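You operate a simulated robot arm through the tools that you are given. There is no shell and no other tool.

You run a simulated two-armed robot. Do the job below in one go: nothing can be reset, and whatever is moved stays where it is left.

## Task
Set the electrode gap with the 1.0 mm gauge, lock it and put the gauge back. Set down upright: what you pick out.

The check looks at the end state, three seconds after you hand in, the way a careful person would. Anything else that was tipped, shoved, dropped, spilled or broken makes it a failure.

## Robot
Two 7-joint arms with two-finger parallel grippers on one trunk that stands fixed in place. Base frame: the origin is at the foot of the trunk, x ahead of it, y to its left, z up. Units: mm, degrees, N and s.
The left shoulder is at [70, 187, 1315], the right one opposite. With the tool pointing down near the work surface each hand reaches from about 240 to 780 mm from the base axis, measured 20 degrees to its own side. Payload 3.91 kg a hand.
The tool frame of a hand sits at the grasp point between the pads (the TCP): z along the fingers, y along the line on which they close. The tips reach 30 mm beyond it. The gripper opens to 110 mm. The fingers are 20 mm wide and 10 mm thick; the gripper's body (48 by 112 mm) begins 55 mm behind the TCP.
Orientation is that of the tool frame in the base frame, as a unit quaternion [w, x, y, z]. With the fingers straight down and closing along the base's y, the tool's x points along the base's -x, its y along +y and its z along -z.

## Interface
- The arms move only by the tool apply_moves. It takes "left_moves", "right_moves" or both (then of equal length, played together; a hand with none holds still); each is a list of rows, each a list of 7 numbers: the turn, a rotation vector about the base's x, y, z in degrees, then the shift along the base's x, y, z in cm, then the finger opening in cm, from 0 to 11. In form: [[rx, ry, rz, dx, dy, dz, fingers], ...]. A call has 1 to 20 rows; each row is the pose to reach, as a shift and turn from the pose commanded when the call began. A row lasts 0.2 s, in which the tool goes at most 50 mm and 8.6 degrees; a call with a longer step from one row to the next is refused whole, and so is a gripper value outside its range. A pose out of reach is approached as far as the arm can. The call stops where the force on the tool passes 90 N (or 10 N more than at its start, if that is more) or the arm is blocked; 0.2 s more then pass. The fingers move at their own pace (about 72 mm/s each) and stop on an object; they squeeze with about 34 N. The grip force told is the motor's: it shows also when the fingers shut on nothing. Time passes only in rows, and 0.2 s behind the last, so rows that repeat a pose let the fingers close. The reply holds the time, the measured pose of the TCP, the force on the tool along the base axes, the opening and the grip force, in the units named above and with some noise, with the torque about the TCP (base axes, N m) and any sound that the robot's microphone picked up, and new pictures: "pictures" is both (left out), scene, wrist or none (wrist: the cameras of the hands that moved).
- Cameras (640 x 400 px; columns grow to the right, rows downward): "scene" is now at [123.1, -52.2, 1548.2]; the picture's right is [-0.58, -0.81, -0.00], its down [-0.43, 0.31, -0.85] and it looks along [0.69, -0.49, -0.53] (base axes); focal length 342 px, centre (320, 200). "left" rides on the left gripper at [72, -17, -103] in its tool frame; the picture's right is [0.23, 0.97, 0.00], its down [-0.76, 0.18, -0.62] and it looks along [-0.61, 0.14, 0.78] (tool axes); focal length 222 px, centre (320, 200). "right" rides on the right gripper at [72, 17, -103] in its tool frame; the picture's right is [-0.23, 0.97, 0.00], its down [-0.76, -0.18, -0.62] and it looks along [-0.61, -0.14, 0.78] (tool axes); focal length 222 px, centre (320, 200). There is no depth. A picture from a camera that has moved, and an enlarged one, comes with that camera's place and axes in the base frame and with its lens.
- slide_trunk(by): slides the trunk up (or, below 0, down) by that many mm; the arms and the scene camera ride with it, the base frame stays. It gives what a move gives, with no picture.
- pan_tilt(pan, tilt): turns the head with the scene camera to pan (to the left, within 86 degrees either way) and tilt (down, from -29 to 69), counted from straight ahead of the robot. It gives what a move gives, and a new picture of the scene camera.
- inspect(camera, box): a new picture of the part [left, top, right, bottom] of that camera's present view, enlarged. The clock stands still meanwhile.
- close_job(): hands the job in; it is judged then, once.

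Nothing tells you positions but the pictures and the camera data. Unless the task says otherwise, let go and move clear before handing in.

The tools are called after "Request:" by a JSON object that holds its "op" and its "data". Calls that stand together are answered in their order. apply_moves: Moves the arms, as the interface text tells. Its arguments: {"type":"object","properties":{"left_moves":{"type":"array","items":{"type":"array","items":{"type":"number"}}},"right_moves":{"type":"array","items":{"type":"array","items":{"type":"number"}}},"pictures":{"type":"string","enum":["both","scene","wrist","none"]}},"required":[]} The other tools are called the same way: slide_trunk (by) slides the trunk up or down; pan_tilt (pan, tilt) turns the head that bears the scene camera; inspect (camera, box) takes an enlarged picture of a part of a camera's view; close_job () hands the job in.

At the start:

```text
t: 0.0
left_tcp_pos: [455.7, -35.3, 1355.8]
left_tcp_rot: [0.0, 0.0, 1.0, 0.0]
left_force: [-0.4, 0.5, 0.1]
left_moment: [0.0, 0.03, 0.02]
left_gripper_width: 110.2
left_gripper_force: 0.0
right_tcp_pos: [365.7, -471.9, 1382.2]
right_tcp_rot: [0.001, -0.001, 1.0, 0.0]
right_force: [0.4, 0.1, 0.8]
right_moment: [-0.01, 0.02, 0.0]
right_gripper_width: 110.1
right_gripper_force: 0.1
trunk travel left (down, up): [-825.0, 115.0]
head pan, tilt: [-35.5, 31.8]
```

scene: 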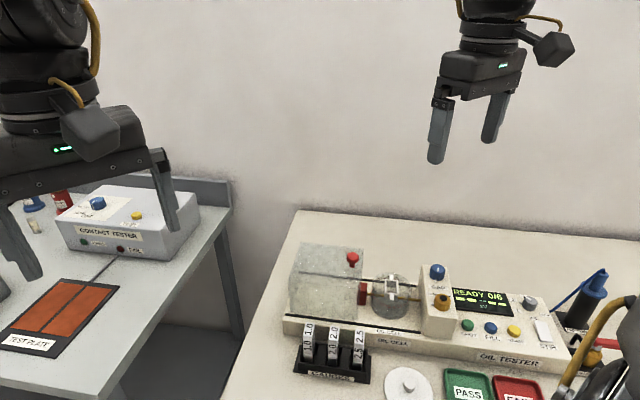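
right: 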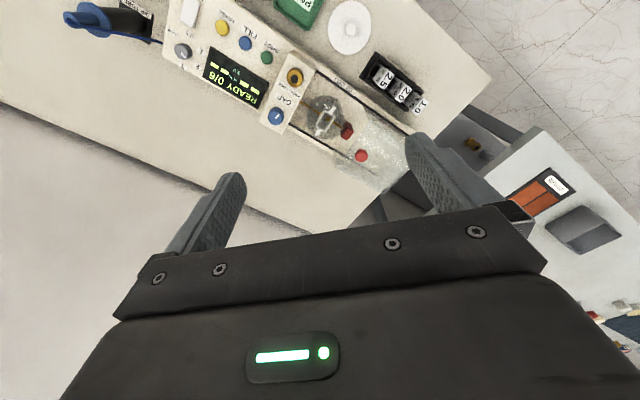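
left: 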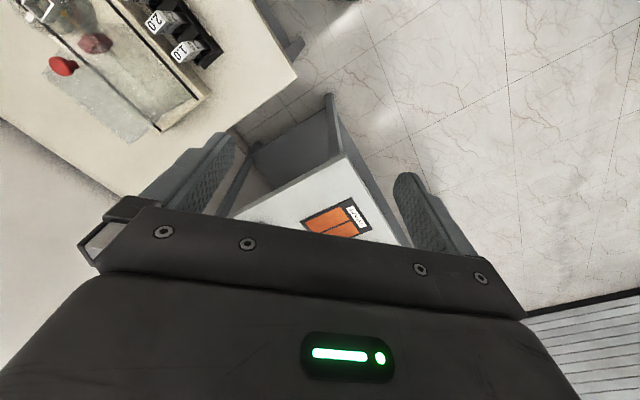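

I see a table with an oil tester that has an electrode gap between a housing and a knob block, and a gauge rack marked 1.0, 2.0 and 2.5. A contact tester stands on another table to the left. I'll enlarge the views before moving anything.

Request:
{"op": "inspect", "data": {"camera": "scene", "box": [270, 220, 470, 345]}}

Request:
{"op": "inspect", "data": {"camera": "scene", "box": [280, 300, 440, 400]}}

Request:
{"op": "inspect", "data": {"camera": "scene", "box": [400, 250, 640, 400]}}

Request:
{"op": "inspect", "data": {"camera": "right", "box": [240, 50, 440, 175]}}

```text
3.20 times, centred on (370, 282) of scene
camera zoom: at [123.1, -52.2, 1548.2], right [-0.58, -0.81, 0.0], down [-0.43, 0.31, -0.85], along [0.69, -0.49, -0.53], focal length 1093 px, centre (160, -64)
```

zoom: 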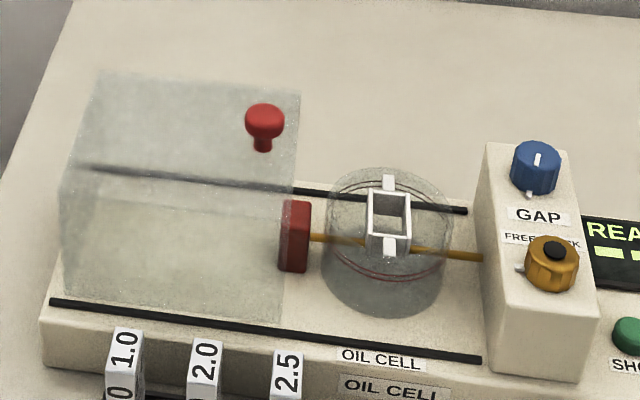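

```text
4.00 times, centred on (360, 350) of scene
camera zoom: at [123.1, -52.2, 1548.2], right [-0.58, -0.81, 0.0], down [-0.43, 0.31, -0.85], along [0.69, -0.49, -0.53], focal length 1366 px, centre (160, -400)
```

zoom: 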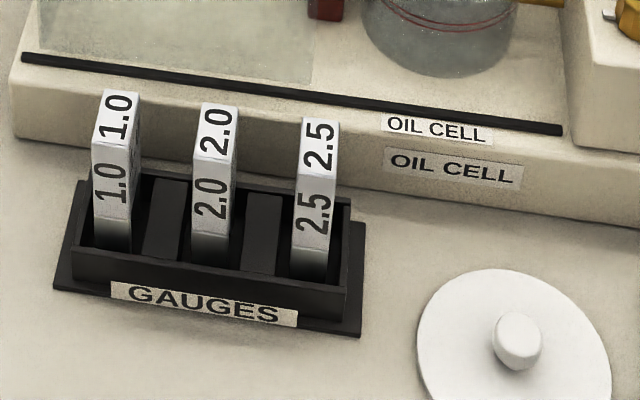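

```text
2.67 times, centred on (520, 325) of scene
camera zoom: at [123.1, -52.2, 1548.2], right [-0.58, -0.81, 0.0], down [-0.43, 0.31, -0.85], along [0.69, -0.49, -0.53], focal length 911 px, centre (-213, -133)
```

zoom: 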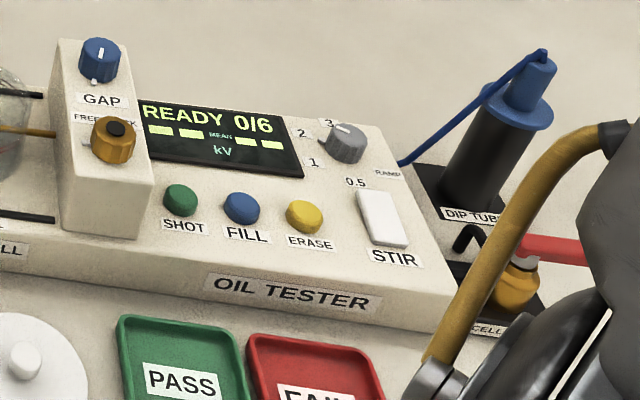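

```text
3.20 times, centred on (340, 112) of right
camera zoom: at [292.7, -452.2, 1486.1], right [0.23, 0.97, 0.0], down [0.76, -0.18, 0.62], along [0.61, -0.14, -0.78], focal length 711 px, centre (256, 480)
```

zoom: 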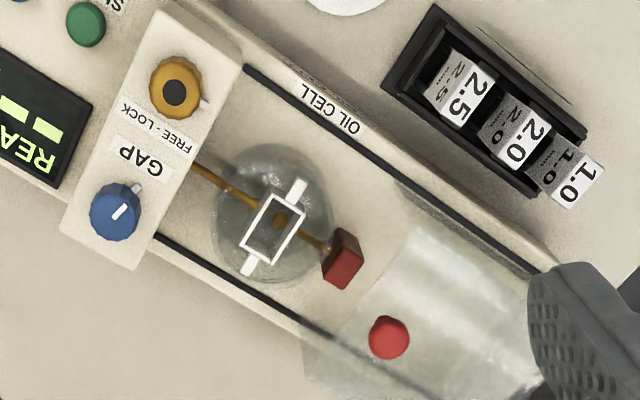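

The gauges stand at about (474,-278) to (405,-343), tops near z=1016. The oil cell is near (462,-480), the GAP knob near (416,-569,1035) and the LOCK knob near (360,-514,1029). I'll lower the right hand over the tester for a closer look.

Request:
{"op": "apply_moves", "data": {"right_moves": [[0, 0, 0, 0, 0, -4, 11], [0, 0, 0, 0, 0, -8, 11], [0, 0, 0, 0, 0, -12, 11], [0, 0, 0, -1, 1, -16, 11], [0, 0, 0, -1.5, 1.7, -20, 11], [0, 0, 0, -1.5, 1.7, -23, 11], [0, 0, 0, -1.5, 1.7, -25, 11]]}}

Request:
{"op": "inspect", "data": {"camera": "right", "box": [160, 0, 480, 200]}}

```text
t: 1.6
left_tcp_pos: [455.4, -35.5, 1355.4]
left_tcp_rot: [0.001, 0.0, 1.0, 0.0]
left_force: [0.4, 0.1, -0.2]
left_moment: [0.0, 0.02, 0.0]
left_gripper_width: 109.9
left_gripper_force: 0.0
right_tcp_pos: [351.2, -453.7, 1131.9]
right_tcp_rot: [0.0, 0.001, 1.0, 0.001]
right_force: [-0.1, 0.3, -0.4]
right_moment: [-0.02, 0.0, 0.02]
right_gripper_width: 110.0
right_gripper_force: 0.0
trunk travel left (down, up): [-825.0, 115.0]
head pan, tilt: [-35.5, 31.8]
camera scene: at [123.3, -52.6, 1548.2], right [-0.58, -0.81, 0.0], down [-0.43, 0.31, -0.85], along [0.69, -0.49, -0.53], focal length 342 px, centre (320, 200)
camera right: at [277.7, -435.4, 1235.3], right [0.23, 0.97, 0.0], down [0.76, -0.18, 0.62], along [0.61, -0.14, -0.78], focal length 222 px, centre (320, 200)
```

scene: 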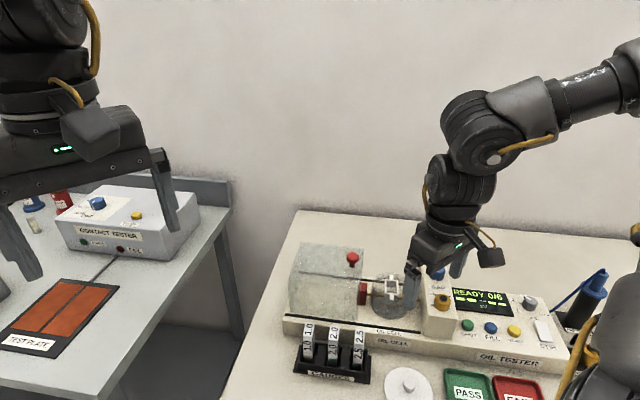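
right: 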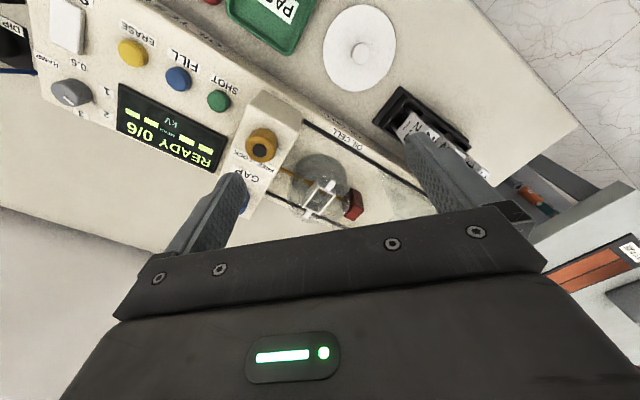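

```text
2.00 times, centred on (320, 100) of right
camera zoom: at [277.7, -435.4, 1235.3], right [0.23, 0.97, 0.0], down [0.76, -0.18, 0.62], along [0.61, -0.14, -0.78], focal length 444 px, centre (320, 400)
```

zoom: 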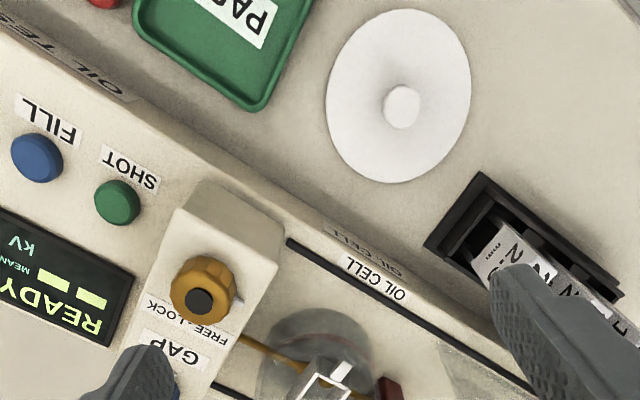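

The cell now sits close to the centre of the wrist picture, so I'll enlarge it.

Request:
{"op": "inspect", "data": {"camera": "right", "box": [270, 140, 382, 210]}}

Request:
{"op": "inspect", "data": {"camera": "right", "box": [220, 80, 348, 160]}}

Request:
{"op": "inspect", "data": {"camera": "scene", "box": [352, 260, 432, 310]}}

```text
5.71 times, centred on (326, 175) of right
camera zoom: at [277.7, -435.4, 1235.3], right [0.23, 0.97, 0.0], down [0.76, -0.18, 0.62], along [0.61, -0.14, -0.78], focal length 1269 px, centre (286, 343)
```

zoom: 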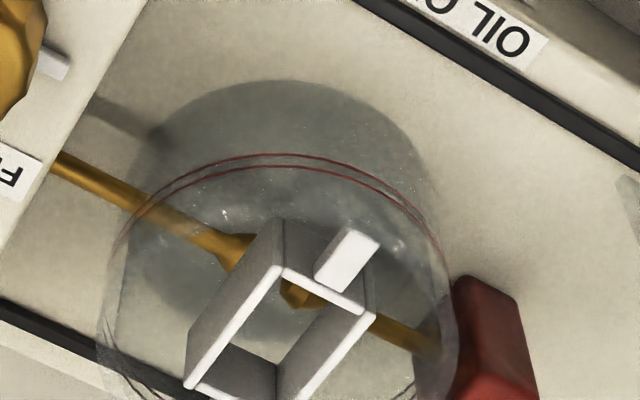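

```text
5.00 times, centred on (284, 120) of right
camera zoom: at [277.7, -435.4, 1235.3], right [0.23, 0.97, 0.0], down [0.76, -0.18, 0.62], along [0.61, -0.14, -0.78], focal length 1111 px, centre (500, 600)
```

zoom: 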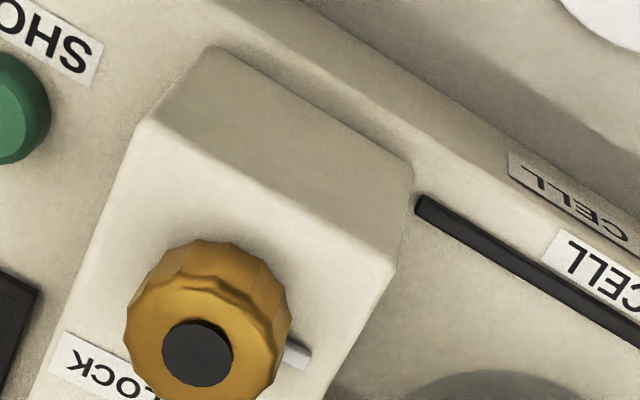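

```text
8.00 times, centred on (392, 285) of scene
camera zoom: at [123.3, -52.6, 1548.2], right [-0.58, -0.81, 0.0], down [-0.43, 0.31, -0.85], along [0.69, -0.49, -0.53], focal length 2732 px, centre (-256, -480)
```

zoom: 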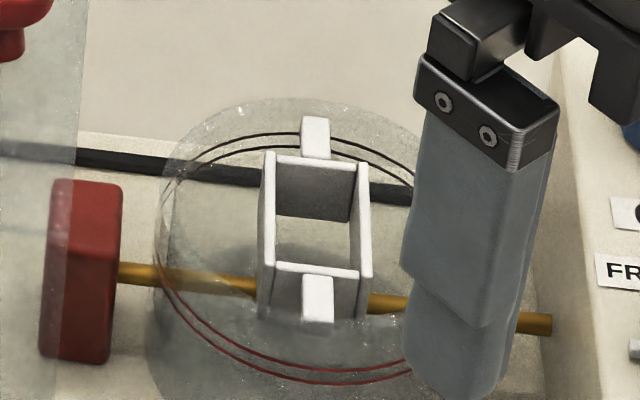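

There's a white guide box with rim tabs on the cup, and the electrode rods run through it. I'll tilt the right hand so its camera looks straight down into the cell, to see the gap.

Request:
{"op": "apply_moves", "data": {"right_moves": [[0, 7, 0, 2, -1, 1.3, 11], [0, 14, 0, 4, -2, 1.3, 11], [0, 21, 0, 6, -3, 1.3, 11], [0, 28, 0, 8, -4, 1.3, 11], [0, 34, 0, 10, -4.3, 1.3, 11], [0, 38, 0, 10.4, -4.3, 1.3, 11], [0, 38, 0, 10.4, -4.3, 1.3, 11]]}}

Request:
{"op": "inspect", "data": {"camera": "right", "box": [240, 120, 400, 220]}}

```text
t: 3.2
left_tcp_pos: [456.2, -35.2, 1355.7]
left_tcp_rot: [0.0, 0.0, 1.0, 0.0]
left_force: [0.0, 1.3, 0.4]
left_moment: [0.0, 0.0, 0.01]
left_gripper_width: 110.2
left_gripper_force: 0.1
right_tcp_pos: [416.4, -493.8, 1127.6]
right_tcp_rot: [-0.325, 0.001, 0.946, 0.001]
right_force: [0.4, -0.7, 0.3]
right_moment: [-0.01, 0.04, 0.01]
right_gripper_width: 110.0
right_gripper_force: 0.0
right hand out of reach, approached as far as the arm can: row 5, 6, 7
trunk travel left (down, up): [-825.0, 115.0]
head pan, tilt: [-35.5, 31.8]
camera scene: at [123.0, -51.0, 1548.3], right [-0.58, -0.81, 0.0], down [-0.43, 0.31, -0.85], along [0.69, -0.49, -0.53], focal length 342 px, centre (320, 200)
camera right: at [421.0, -475.1, 1254.3], right [0.18, 0.97, -0.14], down [0.98, -0.18, 0.02], along [0.0, -0.14, -0.99], focal length 222 px, centre (320, 200)
```

scene: 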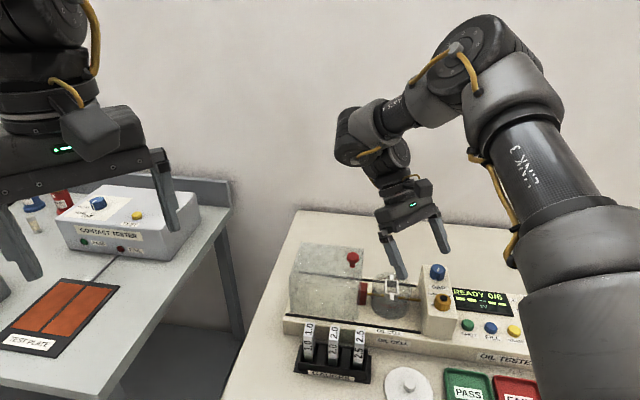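
right: 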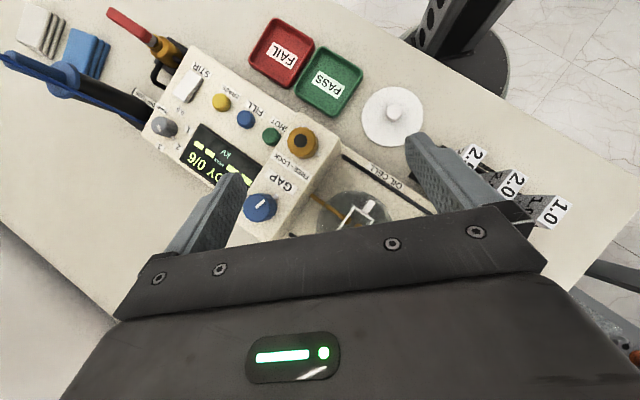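

```text
4.00 times, centred on (320, 170) of right
camera zoom: at [421.0, -475.1, 1254.3], right [0.18, 0.97, -0.14], down [0.98, -0.18, 0.02], along [0.0, -0.14, -0.99], focal length 888 px, centre (320, 320)
```

zoom: 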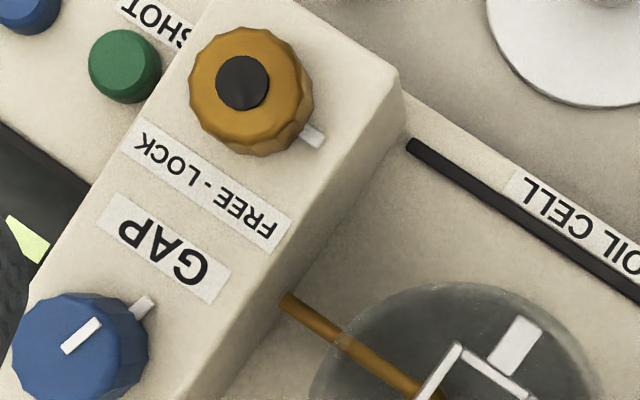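

The arm reached its limit partway, but the labels are clear from here. FREE is on the cell side, the lock pointer points at FREE, and I can see the GAP knob's pointer. Next I'll enlarge the gauges and the cell from this view.

Request:
{"op": "inspect", "data": {"camera": "right", "box": [440, 135, 600, 235]}}

Request:
{"op": "inspect", "data": {"camera": "right", "box": [300, 180, 412, 250]}}

Request:
{"op": "inspect", "data": {"camera": "right", "box": [220, 100, 364, 190]}}

Request:
{"op": "inspect", "data": {"camera": "scene", "box": [285, 310, 381, 390]}}

Request:
{"op": "inspect", "data": {"camera": "left", "box": [0, 0, 240, 150]}}

```text
4.00 times, centred on (520, 185) of right
camera zoom: at [421.0, -475.1, 1254.3], right [0.18, 0.97, -0.14], down [0.98, -0.18, 0.02], along [0.0, -0.14, -0.99], focal length 888 px, centre (-480, 260)
```

zoom: 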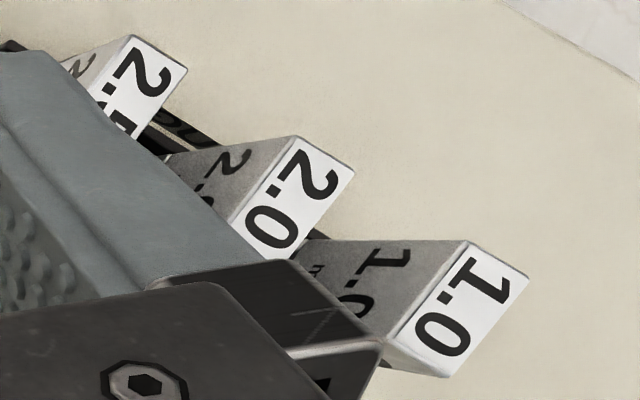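

```text
5.71 times, centred on (356, 215) of right
camera zoom: at [421.0, -475.1, 1254.3], right [0.18, 0.97, -0.14], down [0.98, -0.18, 0.02], along [0.0, -0.14, -0.99], focal length 1269 px, centre (114, 114)
```

zoom: 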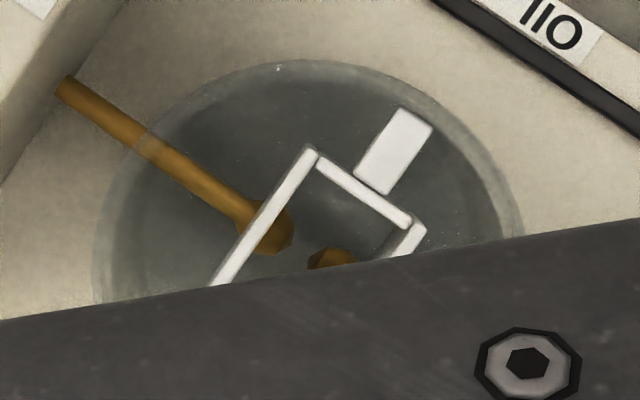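

```text
4.44 times, centred on (292, 145) of right
camera zoom: at [421.0, -475.1, 1254.3], right [0.18, 0.97, -0.14], down [0.98, -0.18, 0.02], along [0.0, -0.14, -0.99], focal length 987 px, centre (444, 444)
```

zoom: 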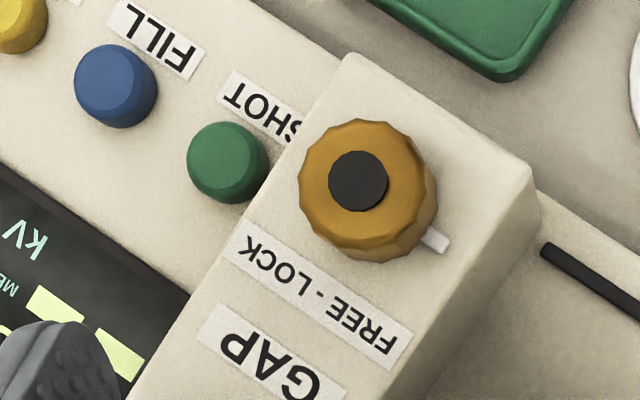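

```text
5.00 times, centred on (333, 350) of scene
camera zoom: at [123.0, -51.0, 1548.3], right [-0.58, -0.81, 0.0], down [-0.43, 0.31, -0.85], along [0.69, -0.49, -0.53], focal length 1708 px, centre (255, -550)
```

zoom: 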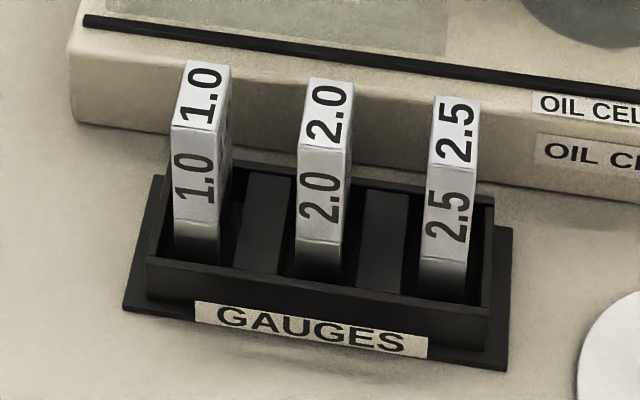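

```text
2.67 times, centred on (120, 75) of left
camera zoom: at [383.8, -50.9, 1459.5], right [-0.23, 0.97, 0.0], down [0.76, 0.18, 0.62], along [0.61, 0.14, -0.78], focal length 592 px, centre (853, 533)
```

zoom: 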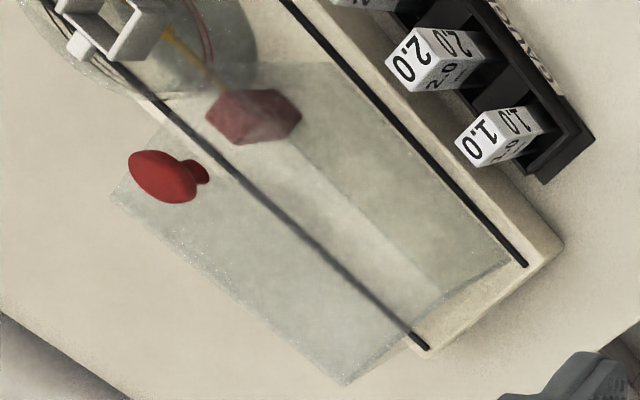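

The gauge handles have tops of about 15x24 mm, long side pointing away from the robot, and the guide box in the cell has the same orientation. I'll bring the right hand back to vertical and then turn it to face the tester.

Request:
{"op": "apply_moves", "data": {"right_moves": [[0, -7, 0, -3, 1, 1, 11], [0, -14, 0, -6, 2, 2, 11], [0, -21, 0, -8, 3, 3, 11], [0, -28, 0, -10, 4, 3, 11], [0, -34, 0, -10.4, 4.3, 3, 11], [0, -38, 0, -10.4, 4.3, 3, 11], [0, -38, 0, -10.4, 4.3, 3, 11]], "pictures": "none"}}

```text
t: 4.8
left_tcp_pos: [455.1, -35.0, 1356.4]
left_tcp_rot: [0.0, 0.0, 1.0, 0.0]
left_force: [0.5, 0.6, 0.4]
left_moment: [-0.01, 0.0, 0.0]
left_gripper_width: 109.8
left_gripper_force: 0.0
right_tcp_pos: [312.3, -452.3, 1158.1]
right_tcp_rot: [0.001, 0.0, 1.0, 0.001]
right_force: [-0.1, 0.1, 1.4]
right_moment: [-0.01, -0.01, -0.01]
right_gripper_width: 109.8
right_gripper_force: 0.0
trunk travel left (down, up): [-825.0, 115.0]
head pan, tilt: [-35.5, 31.8]
```

The hand is vertical again. Now I'll yaw it by -46° so its camera sits on the tester's front side, looking into the cell.

Request:
{"op": "apply_moves", "data": {"right_moves": [[0, 0, -8, 1.5, 1.1, 0, 11], [0, 0, -16, 3, 2.2, 0, 11], [0, 0, -24, 4.5, 3.4, 0, 11], [0, 0, -32, 6, 4.5, 0, 11], [0, 0, -40, 7.5, 5.7, -1, 11], [0, 0, -46, 8.8, 6.7, -2.8, 11], [0, 0, -46, 8.8, 6.7, -2.8, 11]]}}

Request:
{"op": "inspect", "data": {"camera": "right", "box": [240, 120, 400, 220]}}

Request:
{"op": "inspect", "data": {"camera": "right", "box": [160, 0, 480, 200]}}

```text
t: 6.4
left_tcp_pos: [458.2, -37.7, 1355.9]
left_tcp_rot: [-0.001, 0.0, 1.0, 0.001]
left_force: [0.3, -0.5, 0.6]
left_moment: [0.03, -0.02, 0.04]
left_gripper_width: 109.9
left_gripper_force: 0.0
right_tcp_pos: [404.5, -502.0, 1139.3]
right_tcp_rot: [-0.003, 0.346, 0.938, 0.004]
right_force: [0.1, 0.2, 0.2]
right_moment: [0.0, -0.03, 0.02]
right_gripper_width: 109.8
right_gripper_force: 0.1
right hand out of reach, approached as far as the arm can: row 3, 4, 5, 6, 7
trunk travel left (down, up): [-825.0, 115.0]
head pan, tilt: [-35.5, 31.8]
camera scene: at [124.9, -55.0, 1548.0], right [-0.58, -0.81, 0.0], down [-0.43, 0.31, -0.85], along [0.69, -0.49, -0.53], focal length 342 px, centre (320, 200)
camera right: at [359.1, -441.1, 1244.3], right [0.81, 0.59, 0.0], down [0.46, -0.64, 0.61], along [0.37, -0.49, -0.79], focal length 222 px, centre (320, 200)
```

scene: 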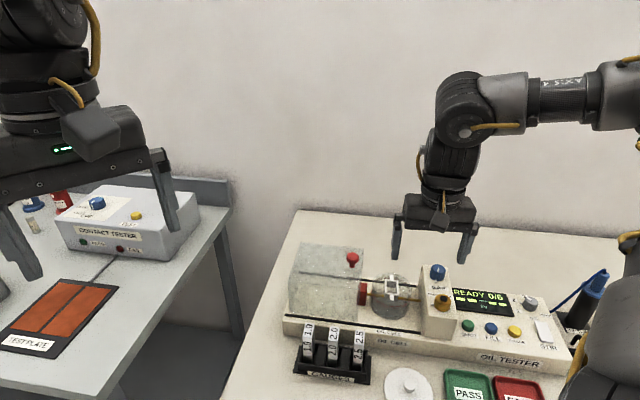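
right: 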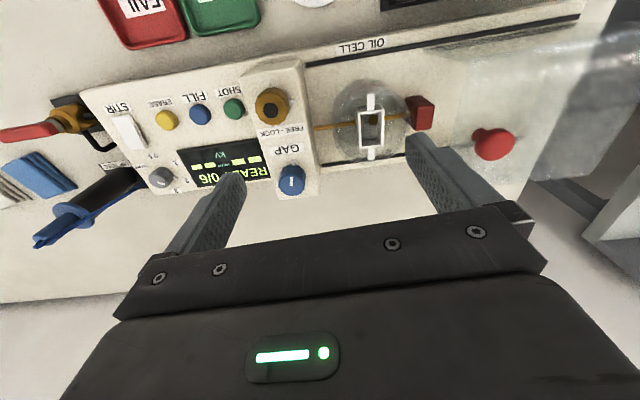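

```text
4.00 times, centred on (320, 170) of right
camera zoom: at [359.1, -441.1, 1244.3], right [0.81, 0.59, 0.0], down [0.46, -0.64, 0.61], along [0.37, -0.49, -0.79], focal length 888 px, centre (320, 320)
```

zoom: 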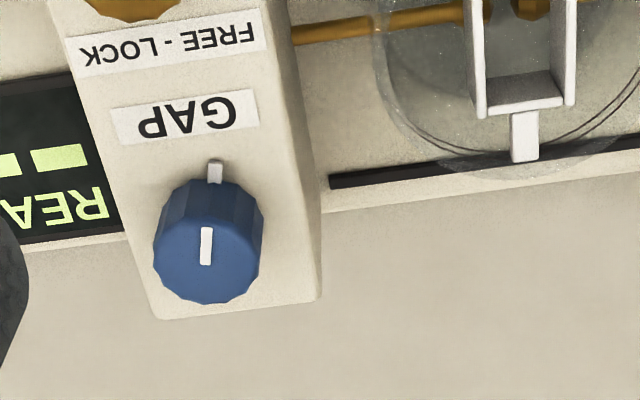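

```text
2.00 times, centred on (320, 100) of right
camera zoom: at [359.1, -441.1, 1244.3], right [0.81, 0.59, 0.0], down [0.46, -0.64, 0.61], along [0.37, -0.49, -0.79], focal length 444 px, centre (320, 400)
```

zoom: 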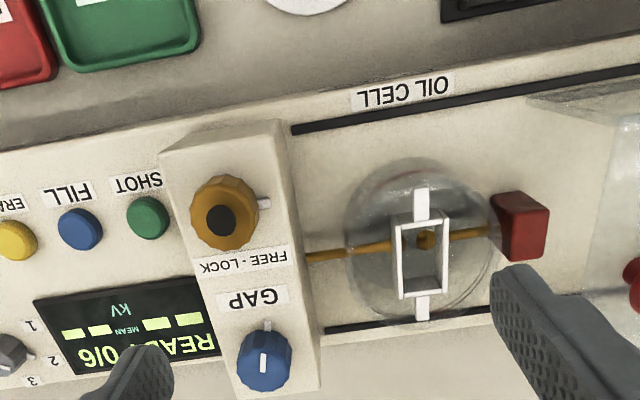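

That orientation runs into a wrist limit because this arm can't yaw much past -40°. I'll swing the other way to about +44°, so the fingers close front-to-back on the gauge and the camera looks along the rods.

Request:
{"op": "apply_moves", "data": {"right_moves": [[0, 0, 8, -1, 0, 0.5, 11], [0, 0, 16, -2, 0, 1, 11], [0, 0, 24, -3, 0, 1, 11], [0, 0, 32, -4, 0, 1, 11], [0, 0, 40, -4.5, -0.5, 1, 11], [0, 0, 48, -4.5, -1, 1, 11], [0, 0, 56, -4.5, -2, 1, 11], [0, 0, 64, -4.5, -3, 1, 11], [0, 0, 72, -4.5, -4, 1, 11], [0, 0, 80, -4.5, -4, 0, 11], [0, 0, 84.5, -4.5, -4, -1, 11], [0, 0, 84.5, -4.5, -4, -1, 11]]}}

Request:
{"op": "inspect", "data": {"camera": "right", "box": [240, 120, 400, 220]}}

Request:
{"op": "inspect", "data": {"camera": "right", "box": [160, 0, 480, 200]}}

```text
t: 9.0
left_tcp_pos: [455.4, -35.9, 1357.3]
left_tcp_rot: [0.0, 0.001, 1.0, 0.0]
left_force: [0.1, 0.2, -0.1]
left_moment: [0.0, -0.02, -0.02]
left_gripper_width: 110.1
left_gripper_force: 0.1
right_tcp_pos: [357.0, -539.1, 1131.4]
right_tcp_rot: [-0.004, -0.375, 0.927, 0.002]
right_force: [-0.1, 0.6, 0.9]
right_moment: [-0.01, -0.02, -0.03]
right_gripper_width: 110.1
right_gripper_force: 0.1
trunk travel left (down, up): [-825.0, 115.0]
head pan, tilt: [-35.5, 31.8]
camera scene: at [122.8, -52.2, 1548.2], right [-0.58, -0.81, 0.0], down [-0.43, 0.31, -0.85], along [0.69, -0.49, -0.53], focal length 342 px, centre (320, 200)
camera right: at [292.7, -575.5, 1235.3], right [-0.52, 0.86, 0.0], down [0.68, 0.4, 0.62], along [0.53, 0.32, -0.79], focal length 222 px, centre (320, 200)
```

scene: 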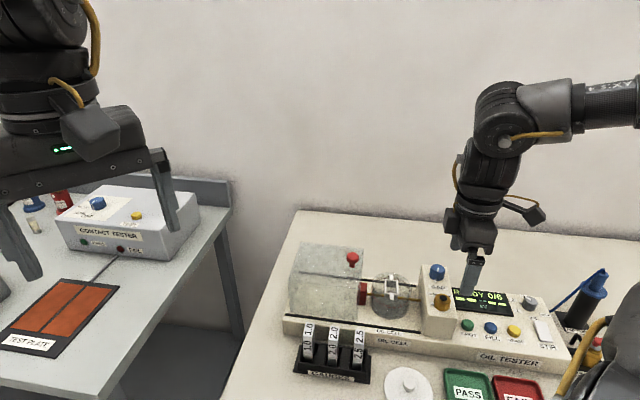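
right: 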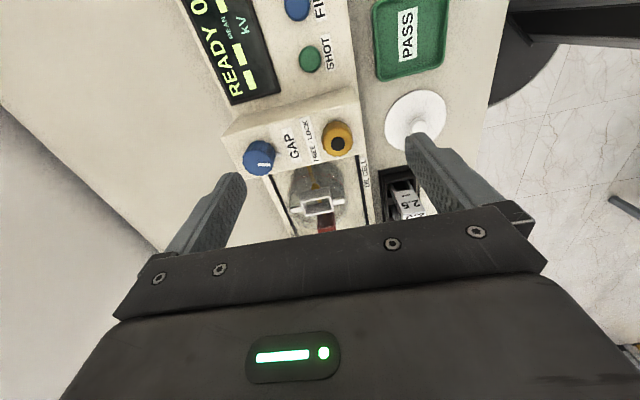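

```text
4.00 times, centred on (320, 170) of right
camera zoom: at [292.7, -575.5, 1235.3], right [-0.52, 0.86, 0.0], down [0.68, 0.4, 0.62], along [0.53, 0.32, -0.79], focal length 888 px, centre (320, 320)
```

zoom: 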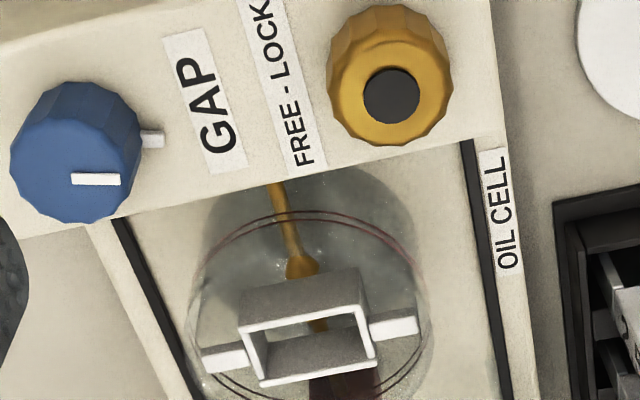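

```text
2.00 times, centred on (320, 100) of right
camera zoom: at [292.7, -575.5, 1235.3], right [-0.52, 0.86, 0.0], down [0.68, 0.4, 0.62], along [0.53, 0.32, -0.79], focal length 444 px, centre (320, 400)
```

zoom: 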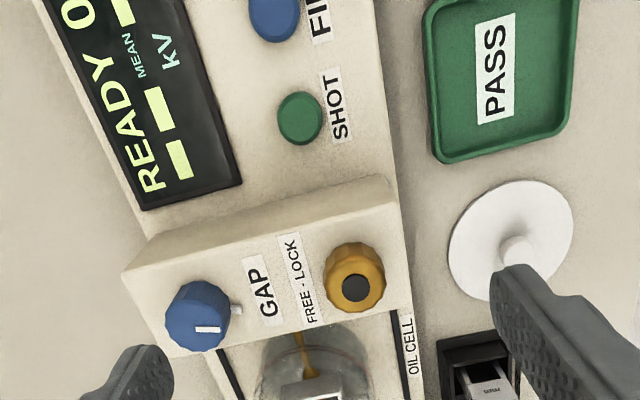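

The yaw of 44° works. I'll come lower, staying clear of the knobs, for a sharper look at the guide box and electrodes.

Request:
{"op": "apply_moves", "data": {"right_moves": [[0, 0, 0, 1.5, 0.7, -2, 11], [0, 0, 0, 3.1, 1.5, -4.0, 11], [0, 0, 0, 3.1, 1.5, -4.0, 11]], "pictures": "wrist"}}

Request:
{"op": "inspect", "data": {"camera": "right", "box": [272, 150, 368, 210]}}

Request:
{"op": "inspect", "data": {"camera": "right", "box": [220, 120, 400, 232]}}

```text
t: 9.8
left_tcp_pos: [454.9, -36.2, 1356.7]
left_tcp_rot: [0.0, 0.0, 1.0, 0.0]
left_force: [-0.6, -0.5, 0.3]
left_moment: [0.02, 0.0, 0.0]
left_gripper_width: 110.0
left_gripper_force: 0.0
right_tcp_pos: [388.6, -523.7, 1091.7]
right_tcp_rot: [-0.005, -0.374, 0.927, 0.001]
right_force: [0.0, -0.3, 0.9]
right_moment: [-0.01, -0.01, 0.03]
right_gripper_width: 110.0
right_gripper_force: 0.0
trunk travel left (down, up): [-825.0, 115.0]
head pan, tilt: [-35.5, 31.8]
camera right: at [323.6, -560.1, 1195.8], right [-0.51, 0.86, 0.0], down [0.68, 0.4, 0.62], along [0.53, 0.32, -0.79], focal length 222 px, centre (320, 200)
```

right: 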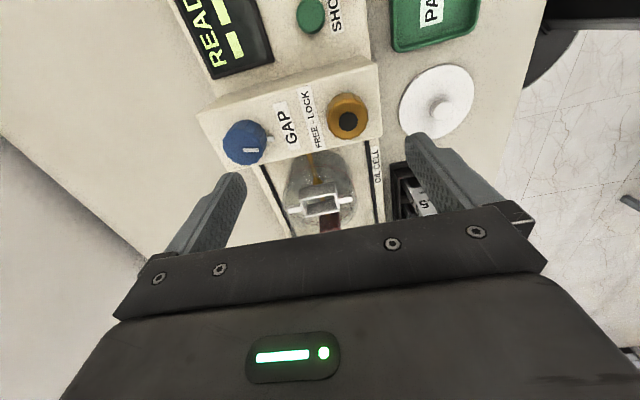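

```text
6.67 times, centred on (320, 180) of right
camera zoom: at [323.6, -560.1, 1195.8], right [-0.51, 0.86, 0.0], down [0.68, 0.4, 0.62], along [0.53, 0.32, -0.79], focal length 1481 px, centre (320, 333)
```

zoom: 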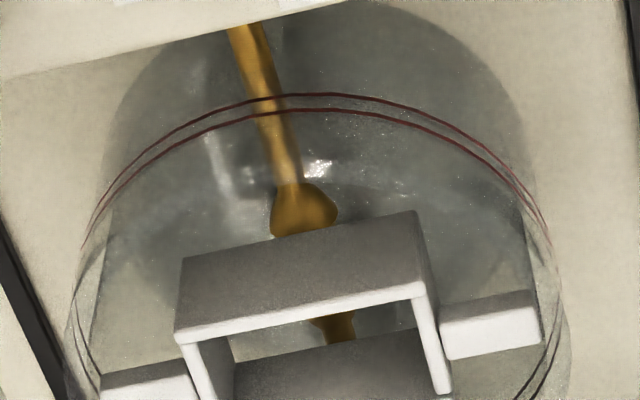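

```text
3.56 times, centred on (310, 176) of right
camera zoom: at [323.6, -560.1, 1195.8], right [-0.51, 0.86, 0.0], down [0.68, 0.4, 0.62], along [0.53, 0.32, -0.79], focal length 790 px, centre (356, 285)
```

zoom: 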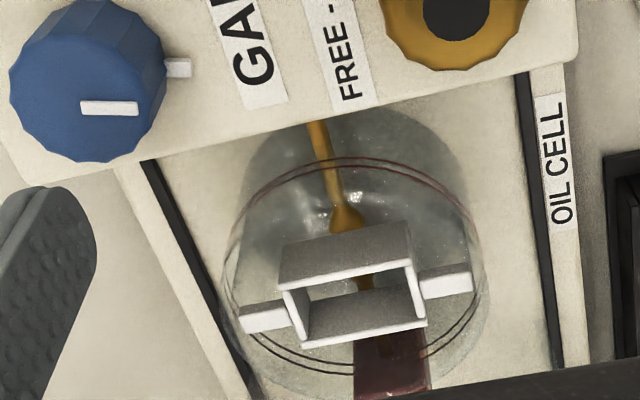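

The guide box rim is centred near (460,-480,1008) and measures about 41x25 mm outside. The electrodes sit just below it, and the tester is turned about 45°. Next I'll look closely at the gauges.

Request:
{"op": "apply_moves", "data": {"right_moves": [[0, 0, 1, 0, 1, 3, 11], [0, 0, 1, 0.5, 5, 4, 11], [0, 0, 1, 1, 9, 4, 11], [0, 0, 1, 1.5, 13, 4, 11], [0, 0, 1, 2, 17, 4, 11], [0, 0, 1, 3, 21.4, 3, 11], [0, 0, 1, 3, 21.4, -0.6, 11], [0, 0, 1, 3, 21.4, -0.6, 11]]}}

Request:
{"op": "inspect", "data": {"camera": "right", "box": [240, 120, 400, 220]}}

Request:
{"op": "inspect", "data": {"camera": "scene", "box": [285, 300, 397, 390]}}

```text
t: 11.6
left_tcp_pos: [454.9, -36.8, 1356.9]
left_tcp_rot: [0.0, 0.001, 1.0, -0.001]
left_force: [-0.6, 0.2, 0.1]
left_moment: [-0.01, 0.01, 0.01]
left_gripper_width: 110.1
left_gripper_force: 0.1
right_tcp_pos: [418.4, -310.0, 1085.2]
right_tcp_rot: [-0.005, -0.382, 0.924, 0.002]
right_force: [-0.5, -0.2, -0.3]
right_moment: [0.01, -0.01, 0.01]
right_gripper_width: 109.9
right_gripper_force: 0.2
trunk travel left (down, up): [-825.0, 115.0]
head pan, tilt: [-35.5, 31.8]
camera scene: at [122.1, -52.9, 1548.3], right [-0.58, -0.81, 0.0], down [-0.43, 0.31, -0.85], along [0.69, -0.49, -0.53], focal length 342 px, centre (320, 200)
camera right: at [353.9, -348.3, 1189.5], right [-0.53, 0.85, 0.0], down [0.67, 0.41, 0.62], along [0.52, 0.33, -0.79], focal length 222 px, centre (320, 200)
```

scene: 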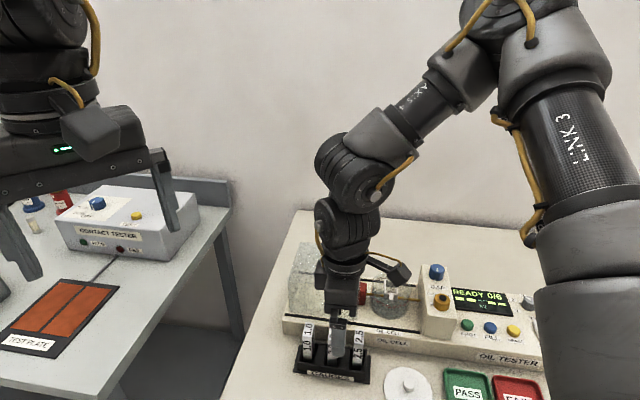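
right: 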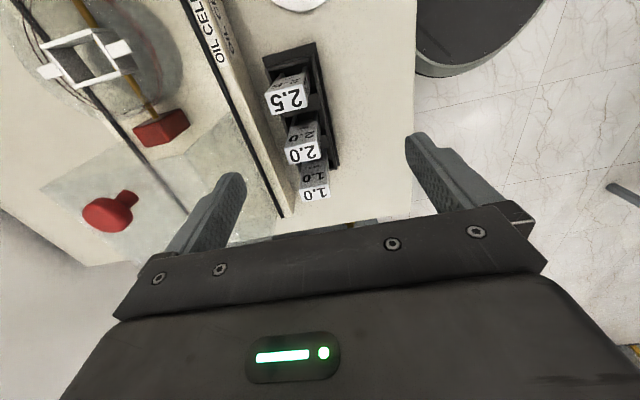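

```text
4.00 times, centred on (320, 170) of right
camera zoom: at [353.9, -348.3, 1189.5], right [-0.53, 0.85, 0.0], down [0.67, 0.41, 0.62], along [0.52, 0.33, -0.79], focal length 888 px, centre (320, 320)
```

zoom: 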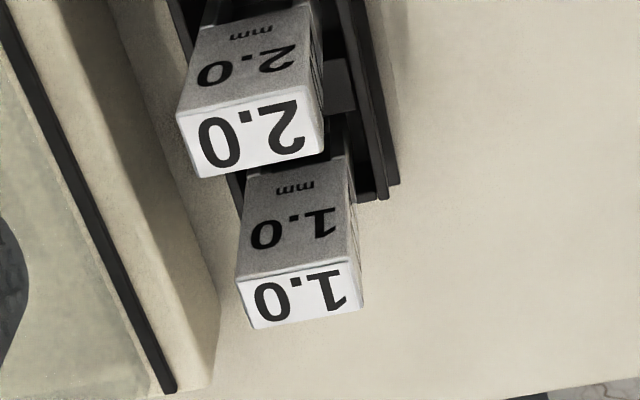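

```text
4.44 times, centred on (341, 345) of scene
camera zoom: at [122.1, -52.9, 1548.3], right [-0.58, -0.81, 0.0], down [-0.43, 0.31, -0.85], along [0.69, -0.49, -0.53], focal length 1518 px, centre (227, -444)
```

zoom: 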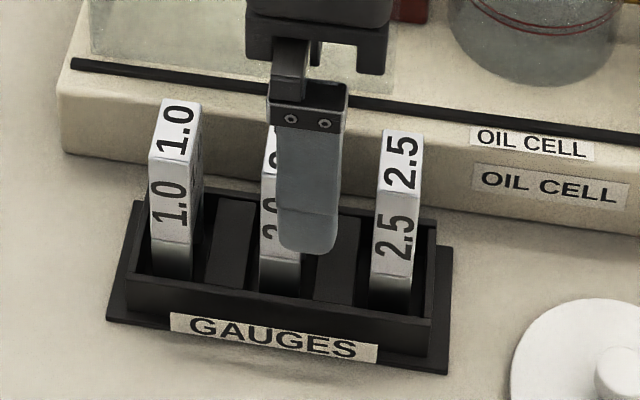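

The 1.0 gauge's handle top is centred near (476.5,-279) at z≈1003-1010, about 30x16 mm. I'll move the right hand above it with the fingers part closed and check the alignment.

Request:
{"op": "apply_moves", "data": {"right_moves": [[0, 0, 0, 3, 1.5, 0, 8], [0, 0, 0, 5.8, 3.1, 0, 6], [0, 0, 0, 5.8, 3.1, -2.2, 5.6], [0, 0, 0, 5.8, 3.1, -2.2, 5.6]]}}

Request:
{"op": "inspect", "data": {"camera": "right", "box": [240, 110, 400, 210]}}

Request:
{"op": "inspect", "data": {"camera": "scene", "box": [265, 260, 393, 350]}}

```text
t: 12.6
left_tcp_pos: [455.2, -35.7, 1356.2]
left_tcp_rot: [0.001, 0.0, 1.0, 0.0]
left_force: [-0.1, -0.1, 0.2]
left_moment: [-0.03, -0.03, 0.02]
left_gripper_width: 109.9
left_gripper_force: 0.1
right_tcp_pos: [475.8, -280.7, 1063.2]
right_tcp_rot: [-0.005, -0.383, 0.924, 0.001]
right_force: [-0.2, -0.1, -0.5]
right_moment: [-0.06, 0.0, 0.03]
right_gripper_width: 55.9
right_gripper_force: 0.0
trunk travel left (down, up): [-825.0, 115.0]
head pan, tilt: [-35.5, 31.8]
camera scene: at [123.0, -52.4, 1548.2], right [-0.58, -0.81, 0.0], down [-0.43, 0.31, -0.85], along [0.69, -0.49, -0.53], focal length 342 px, centre (320, 200)
camera right: at [411.9, -317.9, 1167.4], right [-0.53, 0.85, 0.0], down [0.67, 0.41, 0.62], along [0.52, 0.33, -0.79], focal length 222 px, centre (320, 200)
```

scene: 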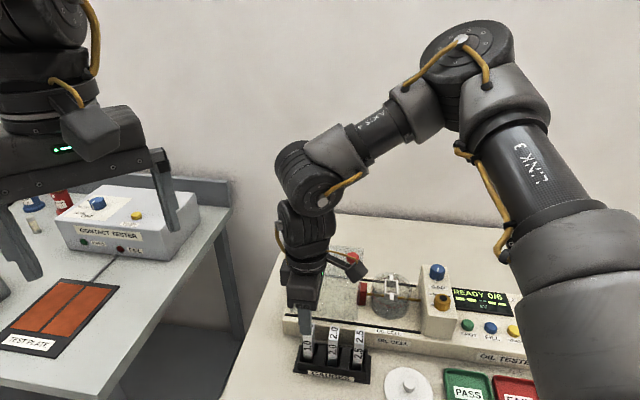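
right: 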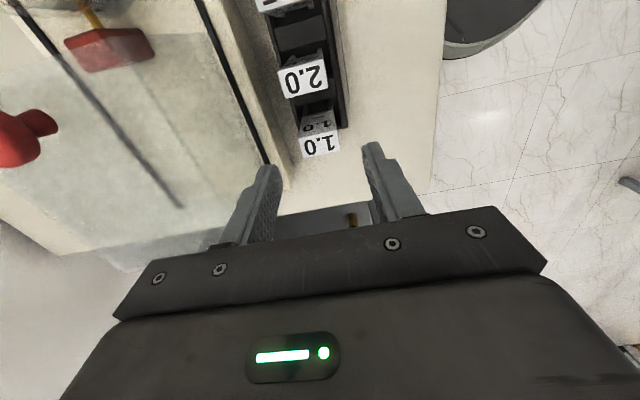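

```text
4.00 times, centred on (320, 160) of right
camera zoom: at [411.9, -317.9, 1167.4], right [-0.53, 0.85, 0.0], down [0.67, 0.41, 0.62], along [0.52, 0.33, -0.79], focal length 888 px, centre (320, 360)
```

zoom: 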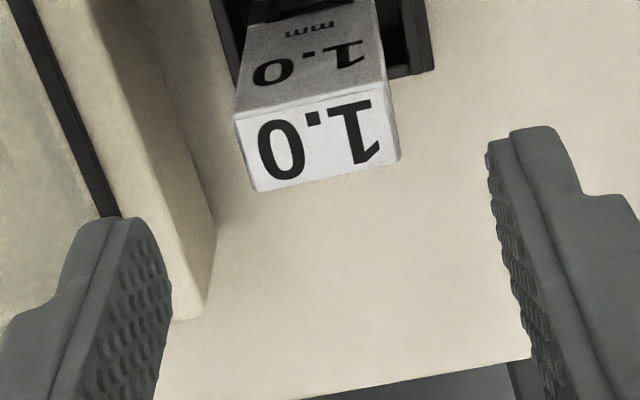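

```text
4.44 times, centred on (329, 305) of scene
camera zoom: at [123.0, -52.4, 1548.2], right [-0.58, -0.81, 0.0], down [-0.43, 0.31, -0.85], along [0.69, -0.49, -0.53], focal length 1518 px, centre (280, -267)
```

zoom: 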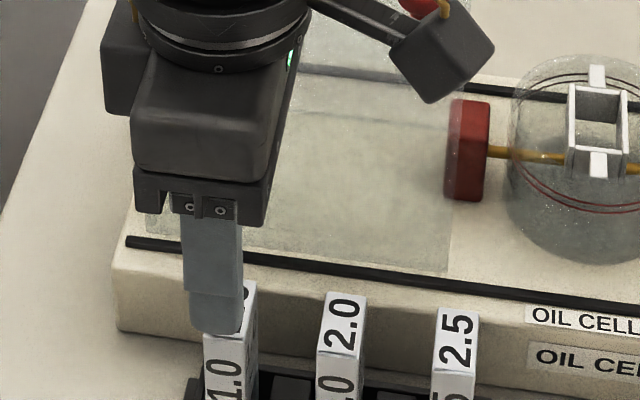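

The gauge top projects exactly where it should for a centred grasp, with its top at z≈1004. I'll lower and close on the upper part of the handle.

Request:
{"op": "apply_moves", "data": {"right_moves": [[0, 0, 0, 0, 0, -3, 5.6], [0, 0, 0, 0, 0, -5, 5.6], [0, 0, 0, 0, 0, -5.6, 5.6], [0, 0, 0, 0, 0, -5.6, 5.6]]}}

Request:
{"op": "inspect", "data": {"camera": "right", "box": [240, 110, 400, 210]}}

Request:
{"op": "inspect", "data": {"camera": "scene", "box": [265, 290, 393, 380]}}

```text
t: 13.6
left_tcp_pos: [456.5, -36.3, 1355.6]
left_tcp_rot: [0.0, 0.001, 1.0, 0.001]
left_force: [0.9, 0.1, -0.2]
left_moment: [0.0, 0.0, 0.01]
left_gripper_width: 110.1
left_gripper_force: 0.0
right_tcp_pos: [471.1, -289.1, 1014.0]
right_tcp_rot: [-0.004, -0.384, 0.924, 0.003]
right_force: [-0.1, 0.4, -0.6]
right_moment: [0.03, -0.01, -0.01]
right_gripper_width: 56.2
right_gripper_force: 0.0
right hand out of reach, approached as far as the arm can: row 2, 3, 4
trunk travel left (down, up): [-825.0, 115.0]
head pan, tilt: [-35.5, 31.8]
camera scene: at [123.6, -52.1, 1548.2], right [-0.58, -0.81, 0.0], down [-0.43, 0.31, -0.85], along [0.69, -0.49, -0.53], focal length 342 px, centre (320, 200)
camera right: at [408.1, -326.0, 1119.3], right [-0.53, 0.85, 0.01], down [0.67, 0.41, 0.62], along [0.52, 0.33, -0.79], focal length 222 px, centre (320, 200)
```

scene: 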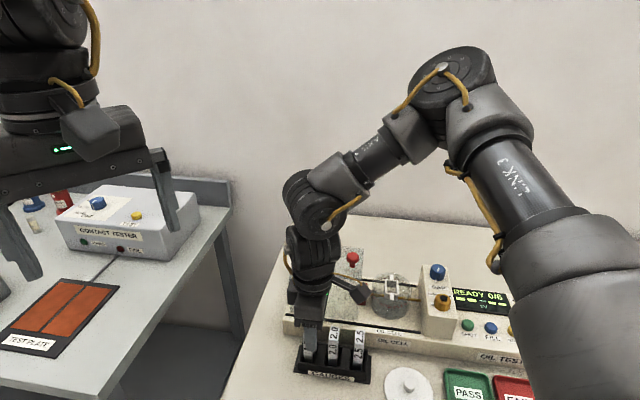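
right: 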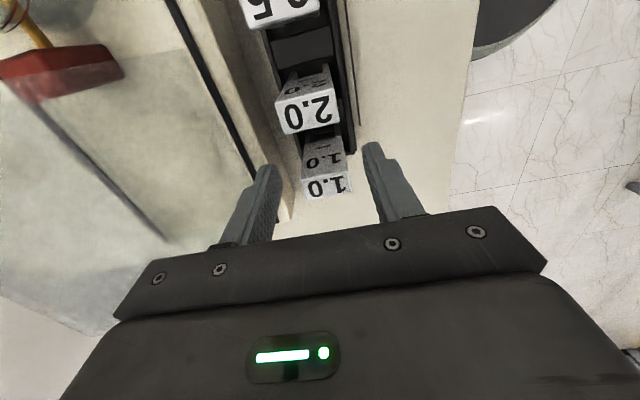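

```text
4.00 times, centred on (320, 160) of right
camera zoom: at [408.1, -326.0, 1119.3], right [-0.53, 0.85, 0.01], down [0.67, 0.41, 0.62], along [0.52, 0.33, -0.79], focal length 888 px, centre (320, 360)
```

zoom: 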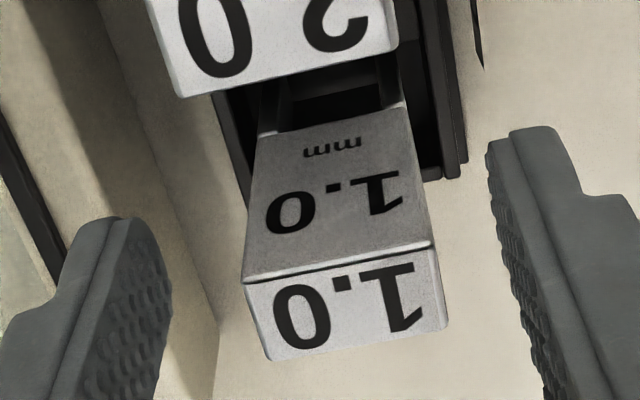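

```text
4.44 times, centred on (329, 335) of scene
camera zoom: at [123.6, -52.1, 1548.2], right [-0.58, -0.81, 0.0], down [-0.43, 0.31, -0.85], along [0.69, -0.49, -0.53], focal length 1518 px, centre (280, -400)
```

zoom: 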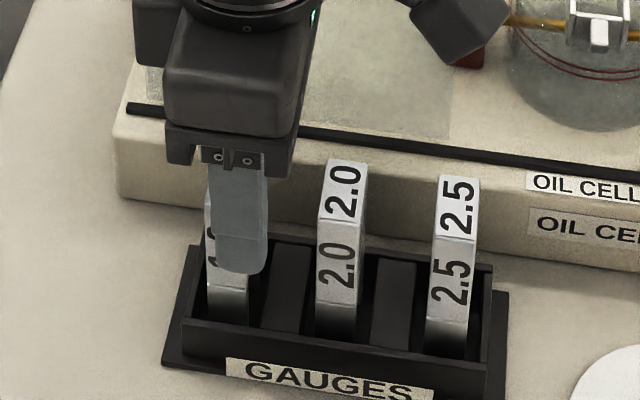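

The arm stopped at its limit 14 mm above the planned height, and nothing was touched. I'll lift the hand and slide the trunk down so the arm has more room at this height.

Request:
{"op": "apply_moves", "data": {"right_moves": [[0, 0, 0, 0.1, 0.2, 4, 5.6], [0, 0, 0, 0.3, 0.5, 8, 5.6], [0, 0, 0, 0.5, 0.9, 12, 5.6], [0, 0, 0, 0.5, 0.9, 14.5, 5.6], [0, 0, 0, 0.5, 0.9, 14.5, 5.6]], "pictures": "none"}}

Request:
{"op": "slide_trunk", "data": {"by": -80}}

```text
t: 14.8
left_tcp_pos: [455.8, -35.2, 1356.5]
left_tcp_rot: [0.0, 0.0, 1.0, 0.0]
left_force: [0.0, 0.8, 0.2]
left_moment: [0.01, 0.03, 0.0]
left_gripper_width: 109.8
left_gripper_force: 0.1
right_tcp_pos: [477.4, -278.8, 1160.9]
right_tcp_rot: [-0.005, -0.384, 0.923, 0.002]
right_force: [0.4, 0.0, 0.7]
right_moment: [-0.03, -0.02, 0.0]
right_gripper_width: 55.8
right_gripper_force: 0.1
trunk travel left (down, up): [-825.0, 115.0]
head pan, tilt: [-35.5, 31.8]
```

```text
t: 16.0
left_tcp_pos: [456.1, -34.3, 1275.6]
left_tcp_rot: [0.0, 0.0, 1.0, 0.001]
left_force: [-0.3, -0.1, 0.1]
left_moment: [0.02, 0.02, 0.05]
left_gripper_width: 110.1
left_gripper_force: 0.1
right_tcp_pos: [476.8, -279.2, 1082.2]
right_tcp_rot: [-0.004, -0.384, 0.923, 0.001]
right_force: [0.1, -0.3, 0.0]
right_moment: [-0.03, 0.0, -0.01]
right_gripper_width: 56.0
right_gripper_force: 0.1
trunk travel left (down, up): [-745.0, 195.0]
head pan, tilt: [-35.5, 31.8]
```

The trunk is 80 mm lower and the hand is at z=1082 above the gauge. I'll lower to just above the gauge and check alignment again.

Request:
{"op": "apply_moves", "data": {"right_moves": [[0, 0, 0, 0, 0, -2, 5.6], [0, 0, 0, 0, 0, -4, 5.6], [0, 0, 0, 0, 0, -4, 5.6]], "pictures": "wrist"}}

Request:
{"op": "inspect", "data": {"camera": "right", "box": [240, 110, 400, 210]}}

Request:
{"op": "inspect", "data": {"camera": "scene", "box": [265, 240, 393, 340]}}

```text
t: 16.8
left_tcp_pos: [454.3, -35.6, 1275.9]
left_tcp_rot: [0.0, 0.0, 1.0, 0.0]
left_force: [0.3, 0.3, -0.4]
left_moment: [-0.01, -0.02, -0.01]
left_gripper_width: 110.0
left_gripper_force: 0.1
right_tcp_pos: [476.5, -277.8, 1040.4]
right_tcp_rot: [-0.005, -0.383, 0.924, 0.0]
right_force: [0.2, -0.5, -0.9]
right_moment: [0.01, 0.01, -0.03]
right_gripper_width: 56.4
right_gripper_force: 0.1
trunk travel left (down, up): [-745.0, 195.0]
head pan, tilt: [-35.5, 31.8]
camera right: at [412.8, -315.9, 1145.4], right [-0.53, 0.85, 0.0], down [0.67, 0.41, 0.62], along [0.52, 0.33, -0.79], focal length 222 px, centre (320, 200)
```

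right: 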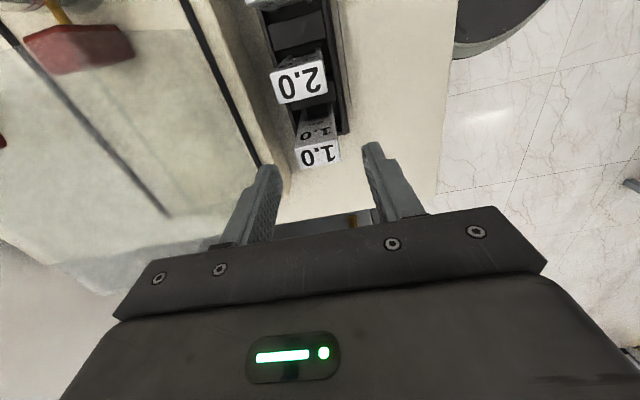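

```text
4.00 times, centred on (320, 160) of right
camera zoom: at [412.8, -315.9, 1145.4], right [-0.53, 0.85, 0.0], down [0.67, 0.41, 0.62], along [0.52, 0.33, -0.79], focal length 888 px, centre (320, 360)
```

zoom: 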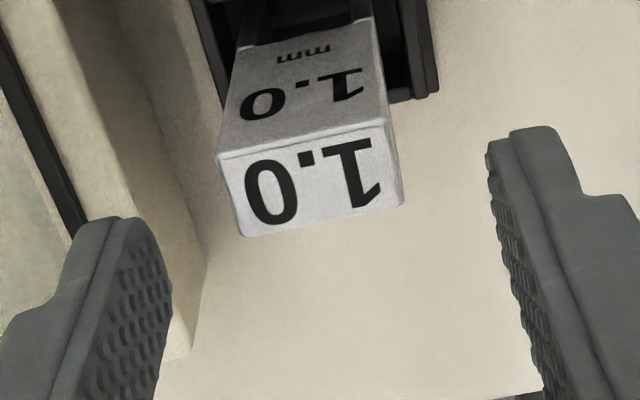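

```text
4.00 times, centred on (329, 290) of scene
camera zoom: at [122.4, -51.8, 1468.3], right [-0.58, -0.81, 0.0], down [-0.43, 0.31, -0.85], along [0.69, -0.49, -0.53], focal length 1366 px, centre (284, -160)
```

zoom: 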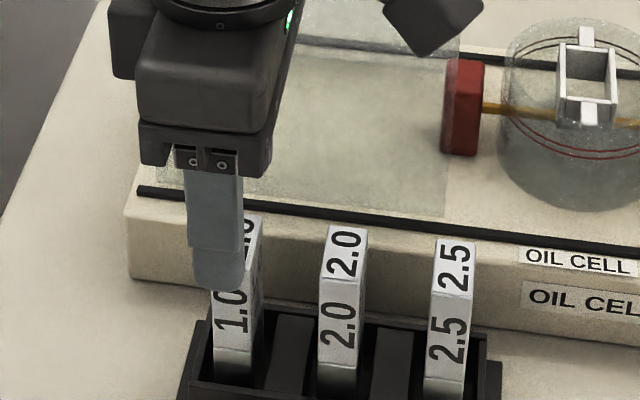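

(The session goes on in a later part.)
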